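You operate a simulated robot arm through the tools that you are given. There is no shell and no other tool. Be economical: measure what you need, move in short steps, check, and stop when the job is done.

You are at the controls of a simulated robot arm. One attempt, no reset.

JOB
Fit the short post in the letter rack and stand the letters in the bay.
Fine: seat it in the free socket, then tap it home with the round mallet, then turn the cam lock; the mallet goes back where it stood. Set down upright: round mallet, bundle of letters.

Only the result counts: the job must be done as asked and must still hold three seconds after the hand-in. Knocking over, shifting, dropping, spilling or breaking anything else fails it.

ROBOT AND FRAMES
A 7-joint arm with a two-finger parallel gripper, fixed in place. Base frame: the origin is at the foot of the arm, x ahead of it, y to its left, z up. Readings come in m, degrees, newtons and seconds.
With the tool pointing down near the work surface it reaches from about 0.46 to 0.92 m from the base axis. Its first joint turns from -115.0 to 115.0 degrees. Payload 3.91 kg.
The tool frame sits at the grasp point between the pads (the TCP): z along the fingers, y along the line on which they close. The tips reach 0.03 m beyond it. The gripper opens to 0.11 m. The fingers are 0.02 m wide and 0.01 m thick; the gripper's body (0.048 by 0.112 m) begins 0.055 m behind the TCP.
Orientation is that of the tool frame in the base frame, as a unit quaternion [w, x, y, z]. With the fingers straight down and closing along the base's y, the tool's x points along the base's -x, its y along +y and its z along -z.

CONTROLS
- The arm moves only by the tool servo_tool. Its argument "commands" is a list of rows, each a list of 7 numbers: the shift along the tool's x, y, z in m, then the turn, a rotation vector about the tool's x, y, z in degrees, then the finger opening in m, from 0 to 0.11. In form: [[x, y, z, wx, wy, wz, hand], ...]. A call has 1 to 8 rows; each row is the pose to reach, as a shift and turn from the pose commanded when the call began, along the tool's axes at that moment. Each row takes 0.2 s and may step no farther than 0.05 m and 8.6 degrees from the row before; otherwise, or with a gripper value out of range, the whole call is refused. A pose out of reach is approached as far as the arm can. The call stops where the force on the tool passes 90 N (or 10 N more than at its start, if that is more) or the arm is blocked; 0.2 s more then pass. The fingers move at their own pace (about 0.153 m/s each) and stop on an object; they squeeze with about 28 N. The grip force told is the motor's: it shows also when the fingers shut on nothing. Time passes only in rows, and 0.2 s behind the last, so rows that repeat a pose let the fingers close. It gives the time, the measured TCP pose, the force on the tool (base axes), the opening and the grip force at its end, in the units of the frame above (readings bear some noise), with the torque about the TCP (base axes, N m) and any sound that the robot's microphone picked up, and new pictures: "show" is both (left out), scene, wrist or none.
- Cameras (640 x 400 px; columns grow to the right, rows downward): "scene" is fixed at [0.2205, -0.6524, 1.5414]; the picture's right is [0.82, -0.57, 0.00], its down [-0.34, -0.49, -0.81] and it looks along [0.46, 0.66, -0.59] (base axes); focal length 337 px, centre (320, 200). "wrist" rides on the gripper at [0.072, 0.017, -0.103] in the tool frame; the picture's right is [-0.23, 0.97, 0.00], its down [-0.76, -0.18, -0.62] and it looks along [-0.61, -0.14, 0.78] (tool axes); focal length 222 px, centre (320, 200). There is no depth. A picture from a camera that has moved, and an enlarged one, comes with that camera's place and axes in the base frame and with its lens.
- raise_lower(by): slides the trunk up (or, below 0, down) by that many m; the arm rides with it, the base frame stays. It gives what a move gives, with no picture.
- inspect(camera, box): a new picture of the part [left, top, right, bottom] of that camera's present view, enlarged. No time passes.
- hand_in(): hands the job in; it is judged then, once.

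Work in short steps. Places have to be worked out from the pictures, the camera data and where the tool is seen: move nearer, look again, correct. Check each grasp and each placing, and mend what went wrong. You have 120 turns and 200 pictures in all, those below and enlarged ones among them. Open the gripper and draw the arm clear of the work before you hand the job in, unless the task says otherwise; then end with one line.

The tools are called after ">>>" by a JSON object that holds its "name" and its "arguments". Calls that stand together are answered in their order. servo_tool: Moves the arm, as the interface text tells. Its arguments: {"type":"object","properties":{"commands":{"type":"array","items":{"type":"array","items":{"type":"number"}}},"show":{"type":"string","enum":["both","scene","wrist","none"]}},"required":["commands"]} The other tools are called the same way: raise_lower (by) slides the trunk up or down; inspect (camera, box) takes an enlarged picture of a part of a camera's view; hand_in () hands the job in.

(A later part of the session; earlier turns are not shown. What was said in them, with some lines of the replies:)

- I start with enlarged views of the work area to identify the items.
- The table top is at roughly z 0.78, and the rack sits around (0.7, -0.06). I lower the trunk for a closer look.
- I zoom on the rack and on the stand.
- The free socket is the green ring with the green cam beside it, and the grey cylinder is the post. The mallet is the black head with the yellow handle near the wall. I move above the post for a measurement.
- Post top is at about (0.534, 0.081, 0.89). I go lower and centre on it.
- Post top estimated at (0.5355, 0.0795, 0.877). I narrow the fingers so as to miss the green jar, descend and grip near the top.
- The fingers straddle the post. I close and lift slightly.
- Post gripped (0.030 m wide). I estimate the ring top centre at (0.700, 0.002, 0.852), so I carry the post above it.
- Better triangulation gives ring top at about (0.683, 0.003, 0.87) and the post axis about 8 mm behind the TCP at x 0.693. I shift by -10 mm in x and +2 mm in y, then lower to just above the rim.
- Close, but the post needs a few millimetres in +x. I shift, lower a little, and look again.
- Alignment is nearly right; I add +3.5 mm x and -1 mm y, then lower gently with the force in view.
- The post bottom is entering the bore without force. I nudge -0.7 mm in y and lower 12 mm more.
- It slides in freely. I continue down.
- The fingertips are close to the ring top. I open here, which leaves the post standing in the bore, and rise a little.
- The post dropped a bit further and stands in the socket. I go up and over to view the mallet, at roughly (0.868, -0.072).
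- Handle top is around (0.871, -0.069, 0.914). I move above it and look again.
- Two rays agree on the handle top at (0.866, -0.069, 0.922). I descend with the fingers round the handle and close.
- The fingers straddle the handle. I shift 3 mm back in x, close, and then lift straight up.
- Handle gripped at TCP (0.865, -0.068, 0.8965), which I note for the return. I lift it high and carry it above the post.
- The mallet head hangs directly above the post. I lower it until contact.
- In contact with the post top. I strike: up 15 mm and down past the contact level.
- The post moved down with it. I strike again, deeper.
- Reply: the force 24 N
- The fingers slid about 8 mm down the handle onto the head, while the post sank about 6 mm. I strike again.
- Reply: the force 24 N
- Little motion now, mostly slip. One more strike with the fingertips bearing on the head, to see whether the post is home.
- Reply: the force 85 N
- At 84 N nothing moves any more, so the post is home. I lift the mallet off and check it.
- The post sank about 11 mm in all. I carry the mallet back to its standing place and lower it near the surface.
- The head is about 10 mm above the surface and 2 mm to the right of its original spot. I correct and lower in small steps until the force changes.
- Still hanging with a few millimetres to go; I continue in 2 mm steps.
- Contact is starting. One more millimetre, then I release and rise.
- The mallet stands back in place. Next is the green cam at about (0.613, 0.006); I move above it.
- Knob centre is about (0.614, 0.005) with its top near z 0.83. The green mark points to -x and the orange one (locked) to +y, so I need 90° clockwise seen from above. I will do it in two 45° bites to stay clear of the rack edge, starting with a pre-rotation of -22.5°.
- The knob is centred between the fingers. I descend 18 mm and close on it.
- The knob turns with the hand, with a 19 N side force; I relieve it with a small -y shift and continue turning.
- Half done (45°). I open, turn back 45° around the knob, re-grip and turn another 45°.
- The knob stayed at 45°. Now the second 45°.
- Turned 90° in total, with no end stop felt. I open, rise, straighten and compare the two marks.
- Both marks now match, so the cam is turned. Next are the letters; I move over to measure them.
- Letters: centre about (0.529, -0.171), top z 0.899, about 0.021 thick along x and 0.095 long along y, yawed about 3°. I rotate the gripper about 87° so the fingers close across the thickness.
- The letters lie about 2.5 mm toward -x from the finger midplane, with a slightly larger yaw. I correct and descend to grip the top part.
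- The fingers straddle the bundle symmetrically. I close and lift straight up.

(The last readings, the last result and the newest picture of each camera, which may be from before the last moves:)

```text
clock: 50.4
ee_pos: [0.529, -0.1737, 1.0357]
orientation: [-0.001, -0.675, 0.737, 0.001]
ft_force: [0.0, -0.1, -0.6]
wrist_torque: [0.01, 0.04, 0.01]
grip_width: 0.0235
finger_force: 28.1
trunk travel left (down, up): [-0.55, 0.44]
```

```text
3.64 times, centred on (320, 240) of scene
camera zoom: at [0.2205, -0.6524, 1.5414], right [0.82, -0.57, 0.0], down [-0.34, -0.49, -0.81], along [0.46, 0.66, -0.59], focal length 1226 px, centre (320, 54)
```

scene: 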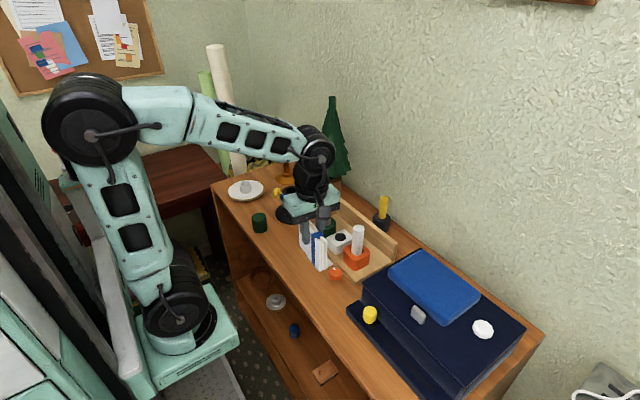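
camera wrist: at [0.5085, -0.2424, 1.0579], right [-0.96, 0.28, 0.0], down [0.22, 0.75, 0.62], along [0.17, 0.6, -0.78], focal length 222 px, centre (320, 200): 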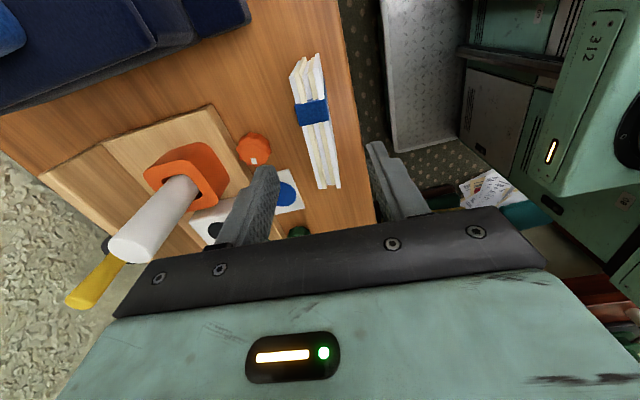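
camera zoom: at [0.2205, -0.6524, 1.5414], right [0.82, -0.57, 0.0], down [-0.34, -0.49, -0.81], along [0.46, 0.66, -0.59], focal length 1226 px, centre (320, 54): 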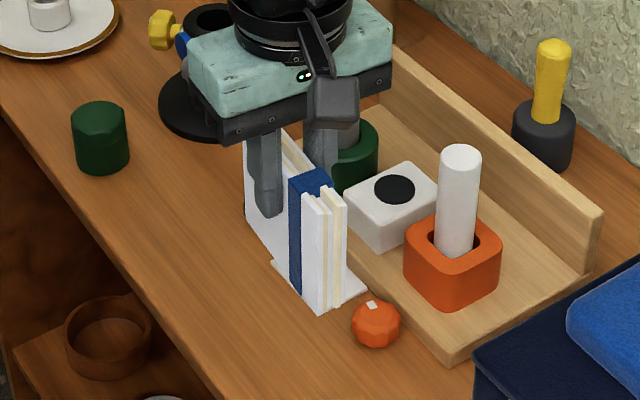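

Bundle held (0.0235 m). The rack looks square to x/y, with the bay between the sockets (x < 0.722) and the backboard (x about 0.772). I raise, carry the letters over the bay and straighten by 5°.

>>> {"name": "servo_tool", "arguments": {"commands": [[0, 0, -0.045, 0, 0, 0, 0.01], [-0.02, -0.035, -0.05, 0, 0, 0, 0.01], [-0.042, -0.075, -0.05, 0, 0, 0, 0.01], [-0.064, -0.115, -0.05, 0, 0, 0, 0.01], [-0.086, -0.155, -0.05, 0, 0, -2, 0.01], [-0.108, -0.195, -0.05, 0, 0, -4, 0.01], [-0.1177, -0.2099, -0.05, 0, 0, -5, 0.01], [-0.1177, -0.2099, -0.05, 0, 0, -5, 0.01]], "show": "both"}}

>>> {"name": "inspect", "arguments": {"camera": "scene", "box": [300, 150, 420, 290]}}

>>> {"name": "inspect", "arguments": {"camera": "wrist", "box": [200, 0, 440, 200]}}

```text
clock: 52.2
ee_pos: [0.7445, -0.0704, 1.0813]
orientation: [0.0, -0.707, 0.707, 0.0]
ft_force: [0.0, 0.7, -1.2]
wrist_torque: [0.03, -0.02, -0.01]
grip_width: 0.0236
finger_force: 27.5
trunk travel left (down, up): [-0.55, 0.44]
camera wrist: at [0.7277, -0.1437, 1.1861], right [-0.97, 0.23, 0.0], down [0.18, 0.76, 0.62], along [0.14, 0.61, -0.78], focal length 222 px, centre (320, 200)
```

scene: 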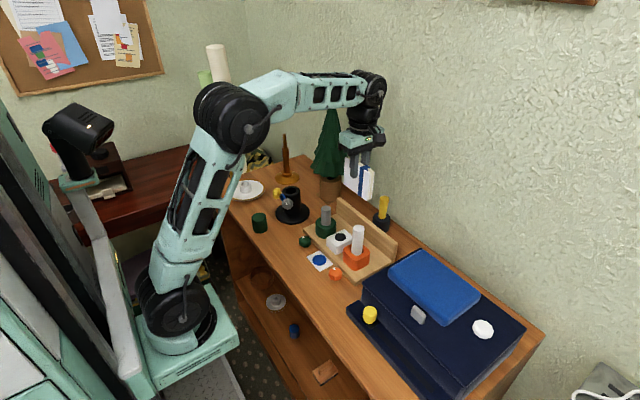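
wrist: 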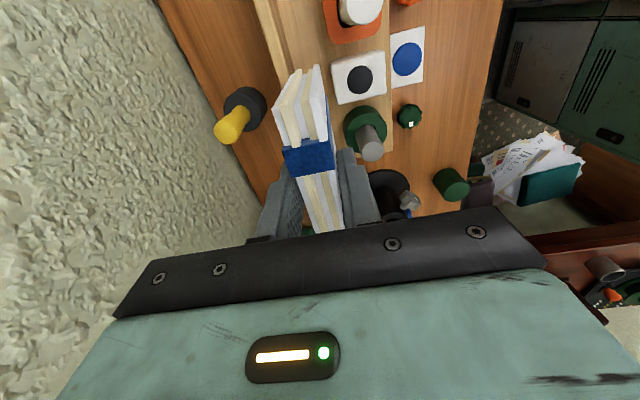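

```text
2.86 times, centred on (360, 220) of scene
camera zoom: at [0.2205, -0.6524, 1.5414], right [0.82, -0.57, 0.0], down [-0.34, -0.49, -0.81], along [0.46, 0.66, -0.59], focal length 963 px, centre (206, 143)
```

zoom: 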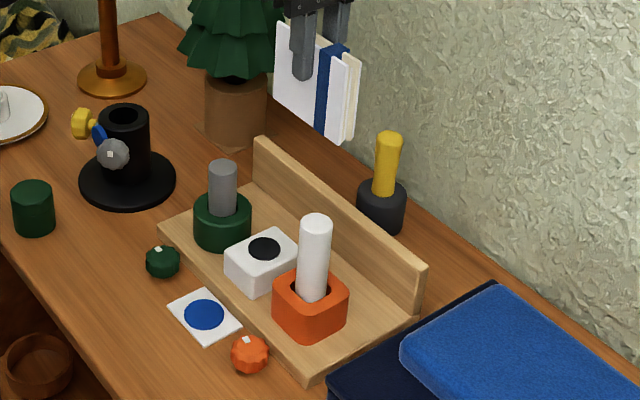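

```text
2.00 times, centred on (320, 100) of wrist
camera zoom: at [0.7277, -0.1437, 1.1861], right [-0.97, 0.23, 0.0], down [0.18, 0.76, 0.62], along [0.14, 0.61, -0.78], focal length 444 px, centre (320, 400)
```

zoom: 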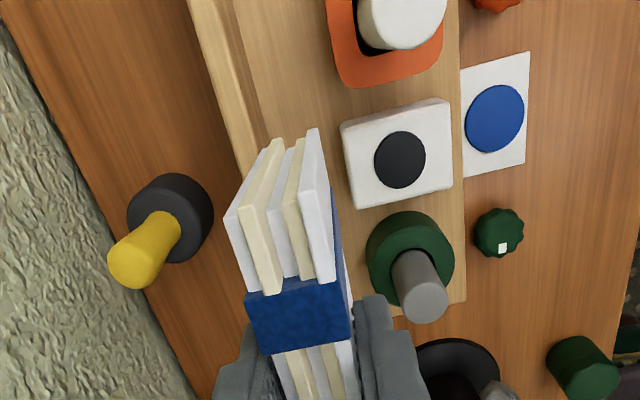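

From this view the bay spans x 0.723 to 0.774 (centre 0.7487), and the white block is at y -0.076. I shift +5 mm in x and -4 mm in y, then lower partway.

>>> {"name": "servo_tool", "arguments": {"commands": [[0.004, -0.005, 0.01, 0, 0, 0, 0.01], [0.004, -0.005, 0.05, 0, 0, 0, 0.01], [0.004, -0.005, 0.09, 0, 0, 0, 0.01], [0.004, -0.005, 0.115, 0, 0, 0, 0.01], [0.004, -0.005, 0.115, 0, 0, 0, 0.01]], "show": "none"}}

>>> {"name": "inspect", "arguments": {"camera": "scene", "box": [310, 160, 410, 290]}}

>>> {"name": "inspect", "arguments": {"camera": "wrist", "box": [200, 0, 440, 200]}}

```text
clock: 53.4
ee_pos: [0.7511, -0.0763, 0.967]
orientation: [0.0, 0.707, -0.707, 0.0]
ft_force: [0.0, 0.6, -0.3]
wrist_torque: [-0.01, 0.02, 0.01]
grip_width: 0.0235
finger_force: 27.7
trunk travel left (down, up): [-0.55, 0.44]
```

```text
3.08 times, centred on (360, 225) of scene
camera zoom: at [0.2205, -0.6524, 1.5414], right [0.82, -0.57, 0.0], down [-0.34, -0.49, -0.81], along [0.46, 0.66, -0.59], focal length 1037 px, centre (197, 123)
```

zoom: 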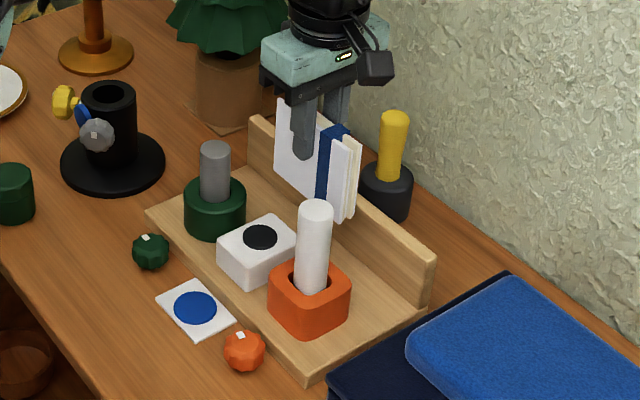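

```text
2.00 times, centred on (320, 100) of wrist
camera zoom: at [0.7347, -0.1485, 1.0715], right [-0.97, 0.23, 0.0], down [0.18, 0.76, 0.62], along [0.14, 0.61, -0.78], focal length 444 px, centre (320, 400)
```

zoom: 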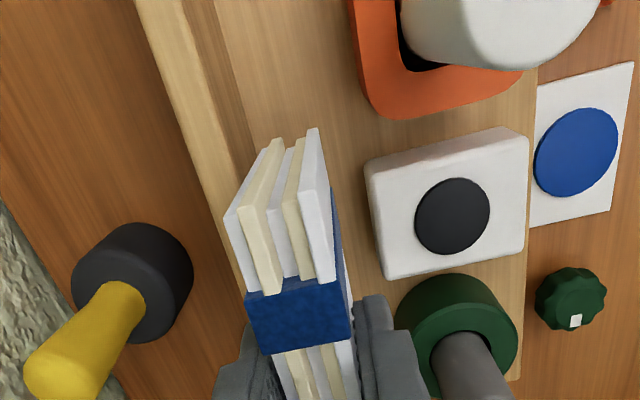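

The letters are centred over the bay (bottom centre x about 0.749). I lower 60 mm with force checks.

>>> {"name": "servo_tool", "arguments": {"commands": [[0, 0.001, 0.02, 0, 0, 0, 0.01], [0, 0.001, 0.04, 0, 0, 0, 0.01], [0, 0.001, 0.052, 0, 0, 0, 0.01], [0, 0.001, 0.06, 0, 0, 0, 0.01]], "show": "none"}}

>>> {"name": "inspect", "arguments": {"camera": "scene", "box": [310, 180, 410, 280]}}

>>> {"name": "inspect", "arguments": {"camera": "wrist", "box": [200, 0, 440, 200]}}

```text
clock: 54.4
ee_pos: [0.7501, -0.0772, 0.9061]
orientation: [0.0, 0.707, -0.707, 0.0]
ft_force: [-0.4, 0.7, -0.6]
wrist_torque: [0.0, 0.02, -0.04]
grip_width: 0.0234
finger_force: 27.8
trunk travel left (down, up): [-0.55, 0.44]
```

```text
4.00 times, centred on (360, 230) of scene
camera zoom: at [0.2205, -0.6524, 1.5414], right [0.82, -0.57, 0.0], down [-0.34, -0.49, -0.81], along [0.46, 0.66, -0.59], focal length 1348 px, centre (160, 80)
```

zoom: 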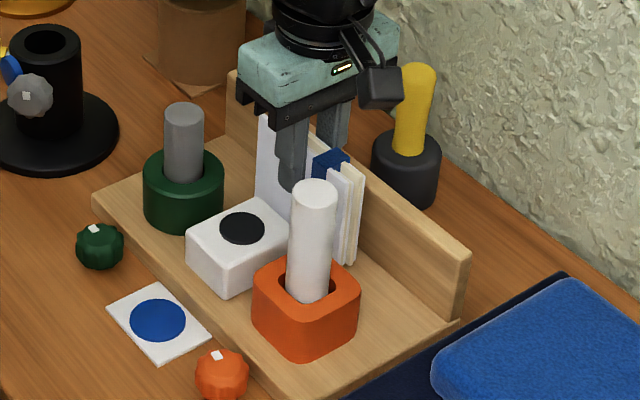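

```text
2.00 times, centred on (320, 100) of wrist
camera zoom: at [0.7333, -0.1483, 1.0109], right [-0.97, 0.23, 0.0], down [0.18, 0.76, 0.62], along [0.14, 0.61, -0.78], focal length 444 px, centre (320, 400)
```

zoom: 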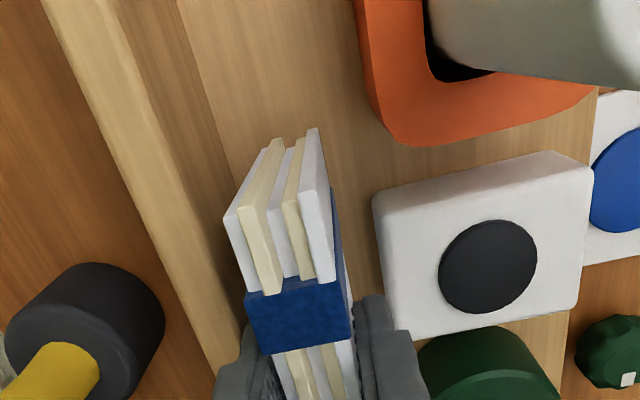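

The rear finger comes close to the backboard, so I shift 3 mm toward -x and lower gently to contact.

>>> {"name": "servo_tool", "arguments": {"commands": [[0, 0.003, 0, 0, 0, 0, 0.01], [0, 0.003, 0.003, 0, 0, 0, 0.01], [0, 0.003, 0.005, 0, 0, 0, 0.01], [0, 0.003, 0.005, 0, 0, 0, 0.01]], "show": "none"}}

>>> {"name": "servo_tool", "arguments": {"commands": [[0, 0, 0.0015, 0, 0, 0, 0.01], [0, 0, 0.003, 0, 0, 0, 0.01], [0, 0, 0.003, 0, 0, 0, 0.01]], "show": "none"}}

>>> {"name": "inspect", "arguments": {"camera": "scene", "box": [320, 190, 400, 270]}}

```text
clock: 55.4
ee_pos: [0.7476, -0.0771, 0.901]
orientation: [0.0, -0.707, 0.707, -0.001]
ft_force: [-0.3, -0.3, 0.1]
wrist_torque: [0.02, 0.02, 0.04]
grip_width: 0.0236
finger_force: 27.9
trunk travel left (down, up): [-0.55, 0.44]
```

```text
clock: 56.2
ee_pos: [0.7485, -0.0768, 0.9009]
orientation: [0.002, -0.707, 0.708, -0.002]
ft_force: [-0.6, -3.1, 26.3]
wrist_torque: [0.06, 0.1, 0.01]
grip_width: 0.0238
finger_force: 27.8
trunk travel left (down, up): [-0.55, 0.44]
```

```text
5.00 times, centred on (360, 230) of scene
camera zoom: at [0.2205, -0.6524, 1.5414], right [0.82, -0.57, 0.0], down [-0.34, -0.49, -0.81], along [0.46, 0.66, -0.59], focal length 1685 px, centre (120, 50)
```

zoom: 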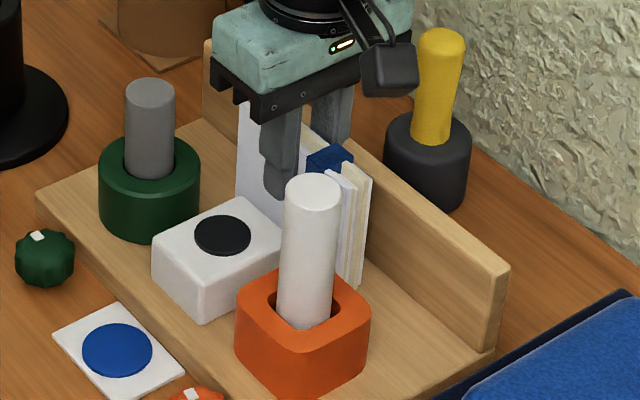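

Contact at TCP z 0.901. I back off slightly and check whether the letters sit on the floor or a finger touches something.

>>> {"name": "servo_tool", "arguments": {"commands": [[0, 0, -0.0025, 0, 0, 0, 0.01], [0, 0, -0.0025, 0, 0, 0, 0.01]], "show": "none"}}

>>> {"name": "inspect", "arguments": {"camera": "wrist", "box": [220, 100, 420, 240]}}

>>> {"name": "inspect", "arguments": {"camera": "scene", "box": [350, 205, 400, 255]}}

```text
clock: 56.8
ee_pos: [0.7473, -0.0768, 0.9002]
orientation: [0.0, -0.707, 0.707, 0.0]
ft_force: [5.6, -1.5, 15.0]
wrist_torque: [-0.15, -0.3, 0.01]
grip_width: 0.0235
finger_force: 27.6
trunk travel left (down, up): [-0.55, 0.44]
```

```text
2.86 times, centred on (320, 170) of wrist
camera zoom: at [0.7301, -0.1486, 1.0057], right [-0.97, 0.23, 0.0], down [0.18, 0.76, 0.62], along [0.14, 0.61, -0.78], focal length 635 px, centre (320, 286)
```

zoom: 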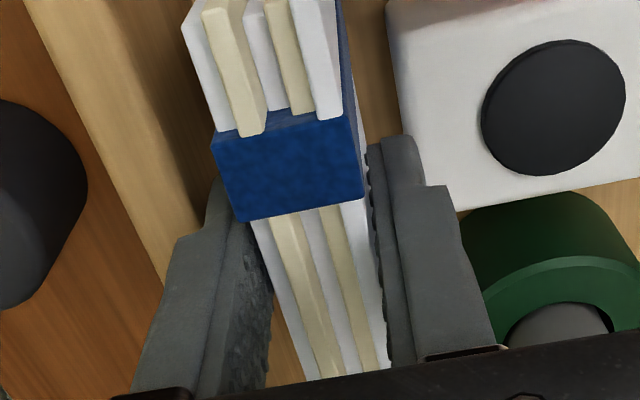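

```text
8.00 times, centred on (375, 230) of scene
camera zoom: at [0.2205, -0.6524, 1.5414], right [0.82, -0.57, 0.0], down [-0.34, -0.49, -0.81], along [0.46, 0.66, -0.59], focal length 2697 px, centre (-120, -40)
```

zoom: 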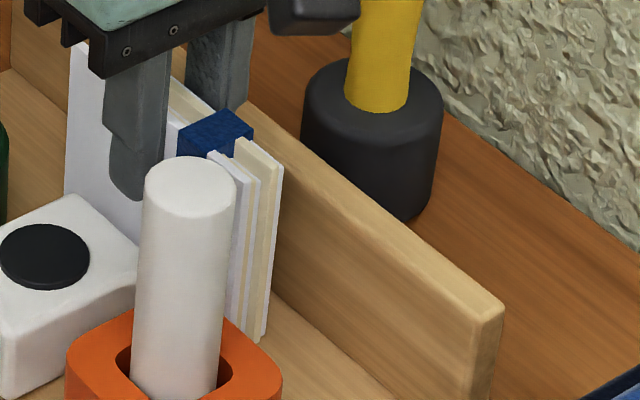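

The letters' foot sits on the bay floor. I ease up 1 mm, open only slightly (to 0.032), then check.

>>> {"name": "servo_tool", "arguments": {"commands": [[0, 0, -0.001, 0, 0, 0, 0.01], [0, 0, -0.001, 0, 0, 0, 0.01]], "show": "none"}}

>>> {"name": "servo_tool", "arguments": {"commands": [[0, 0, 0, 0, 0, 0, 0.028], [0, 0, 0, 0, 0, 0, 0.031], [0, 0, 0, 0, 0, 0, 0.031]], "show": "none"}}

>>> {"name": "inspect", "arguments": {"camera": "wrist", "box": [220, 60, 420, 240]}}

>>> {"name": "inspect", "arguments": {"camera": "scene", "box": [340, 190, 400, 250]}}

```text
clock: 57.4
ee_pos: [0.7475, -0.0762, 0.9008]
orientation: [-0.001, -0.707, 0.707, 0.001]
ft_force: [2.4, 0.0, 4.3]
wrist_torque: [0.04, -0.16, -0.01]
grip_width: 0.0237
finger_force: 27.8
trunk travel left (down, up): [-0.55, 0.44]
```

```text
clock: 58.2
ee_pos: [0.7476, -0.0779, 0.9013]
orientation: [0.0, 0.707, -0.707, 0.0]
ft_force: [-0.7, -0.2, -0.3]
wrist_torque: [-0.02, -0.01, 0.0]
grip_width: 0.0309
finger_force: 0.2
trunk travel left (down, up): [-0.55, 0.44]
```

```text
2.22 times, centred on (320, 150) of wrist
camera zoom: at [0.7299, -0.1486, 1.0064], right [-0.97, 0.23, 0.0], down [0.18, 0.76, 0.62], along [0.14, 0.61, -0.78], focal length 494 px, centre (320, 311)
```

zoom: 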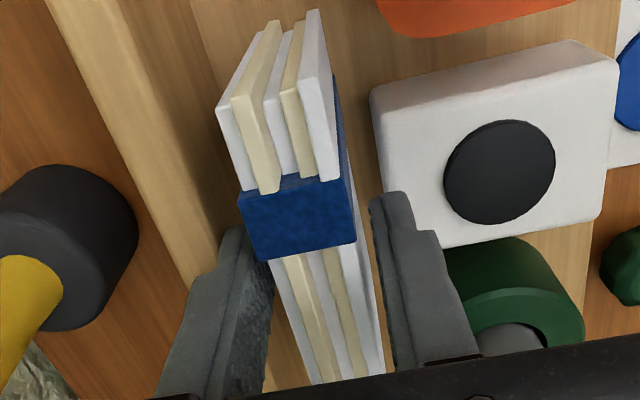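

```text
6.67 times, centred on (370, 220) of scene
camera zoom: at [0.2205, -0.6524, 1.5414], right [0.82, -0.57, 0.0], down [-0.34, -0.49, -0.81], along [0.46, 0.66, -0.59], focal length 2247 px, centre (-13, 67)
```

zoom: 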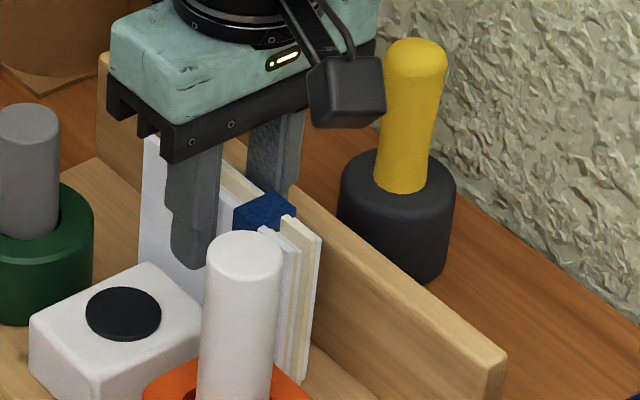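

The letters stay upright and released. I lift straight up slowly.

>>> {"name": "servo_tool", "arguments": {"commands": [[0, 0, -0.015, 0, 0, 0, 0.031], [0, 0, -0.03, 0, 0, 0, 0.031], [0, 0, -0.05, 0, 0, 0, 0.04], [0, 0, -0.09, 0, 0, 0, 0.05], [0, 0, -0.13, 0, 0, 0, 0.06], [0, 0, -0.17, 0, 0, 0, 0.06]], "show": "wrist"}}

>>> {"name": "inspect", "arguments": {"camera": "scene", "box": [300, 170, 420, 290]}}

```text
clock: 59.6
ee_pos: [0.7501, -0.0774, 1.0719]
orientation: [0.001, 0.708, -0.706, 0.0]
ft_force: [-0.2, 0.1, -0.2]
wrist_torque: [-0.01, 0.0, -0.01]
grip_width: 0.0599
finger_force: 0.0
trunk travel left (down, up): [-0.55, 0.44]
camera wrist: at [0.7328, -0.1494, 1.1768], right [-0.97, 0.23, 0.0], down [0.18, 0.76, 0.62], along [0.14, 0.61, -0.78], focal length 222 px, centre (320, 200)
```

wrist: 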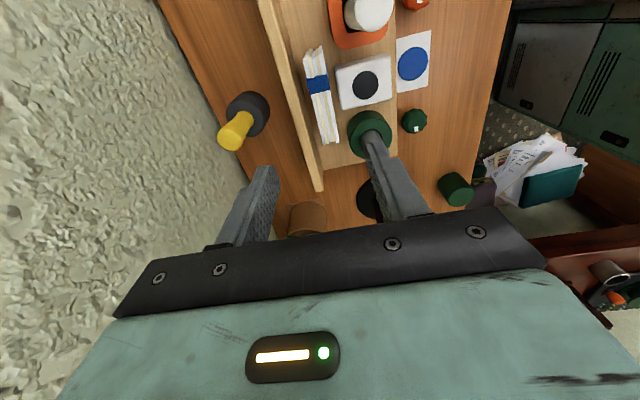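

```text
3.33 times, centred on (360, 230) of scene
camera zoom: at [0.2205, -0.6524, 1.5414], right [0.82, -0.57, 0.0], down [-0.34, -0.49, -0.81], along [0.46, 0.66, -0.59], focal length 1124 px, centre (187, 100)
```

zoom: 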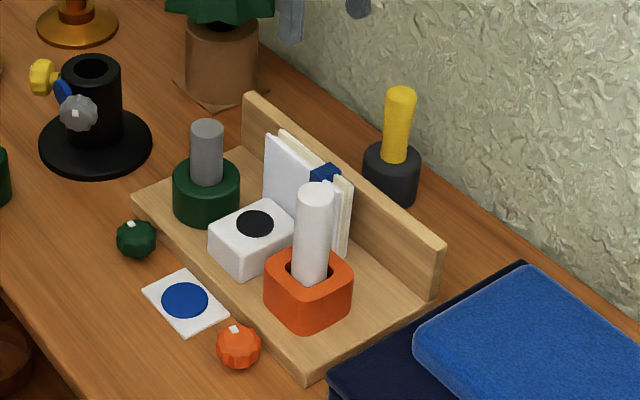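

The letters stand in the bay. I zoom for a last check on letters, post and cam marks, and draw the arm higher and back.

>>> {"name": "servo_tool", "arguments": {"commands": [[0, 0, -0.04, 0, 0, 0, 0.06], [0, 0.04, -0.05, 0, 0, 0, 0.06], [0, 0.08, -0.05, 0, 0, 0, 0.06], [0, 0.12, -0.05, 0, 0, 0, 0.06], [0, 0.16, -0.05, 0, 0, 0, 0.06]], "show": "scene"}}

>>> {"name": "inspect", "arguments": {"camera": "scene", "box": [300, 190, 400, 290]}}

>>> {"name": "inspect", "arguments": {"camera": "wrist", "box": [120, 0, 360, 160]}}

```text
clock: 60.8
ee_pos: [0.5871, -0.0771, 1.1206]
orientation: [-0.001, 0.708, -0.706, 0.001]
ft_force: [0.9, 0.4, -1.0]
wrist_torque: [0.03, 0.03, 0.01]
grip_width: 0.06
finger_force: 0.0
trunk travel left (down, up): [-0.55, 0.44]
```

scene: 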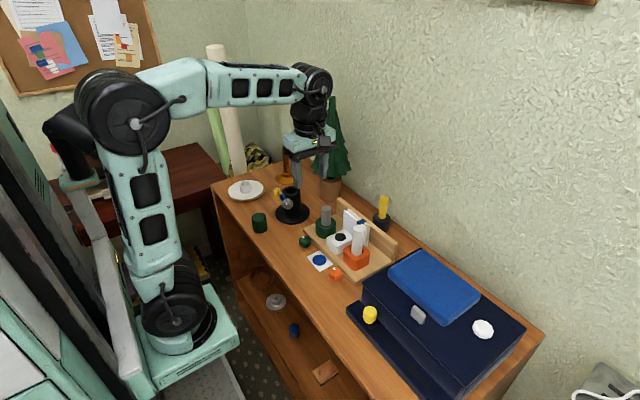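

```text
4.00 times, centred on (350, 240) of scene
camera zoom: at [0.2205, -0.6524, 1.5414], right [0.82, -0.57, 0.0], down [-0.34, -0.49, -0.81], along [0.46, 0.66, -0.59], focal length 1348 px, centre (200, 40)
```

zoom: 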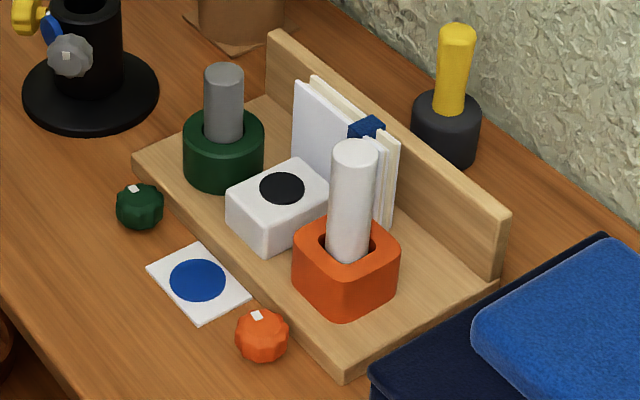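

```text
2.50 times, centred on (240, 80) of wrist
camera zoom: at [0.5698, -0.1493, 1.2252], right [-0.97, 0.23, 0.0], down [0.18, 0.76, 0.62], along [0.14, 0.61, -0.78], focal length 555 px, centre (520, 500)
```

zoom: 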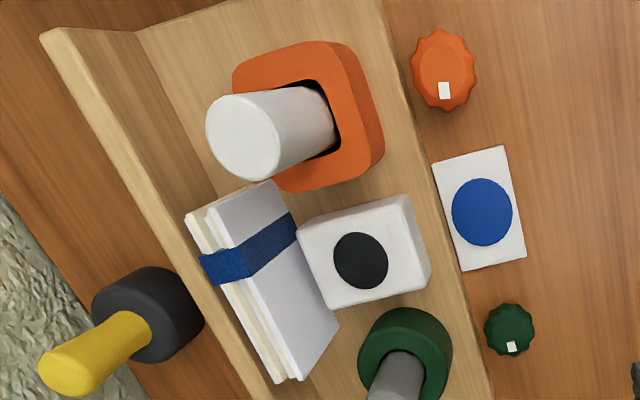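

The post is home, both cam marks match, the mallet is back, the letters stand upright, and the arm is clear. I hand in.

>>> {"name": "hand_in", "arguments": {}}

```text
The job is handed in.
```

I handed the job in. The grey post is seated in the green socket and tapped home, the green cam lock is turned 90° to match the orange one, the mallet is back within about 2 mm of its spot, and the letters stand upright between the sockets and the backboard. I felt no end stop on the cam, and I took the space behind the sockets to be the bay because nothing on the rack marks it.
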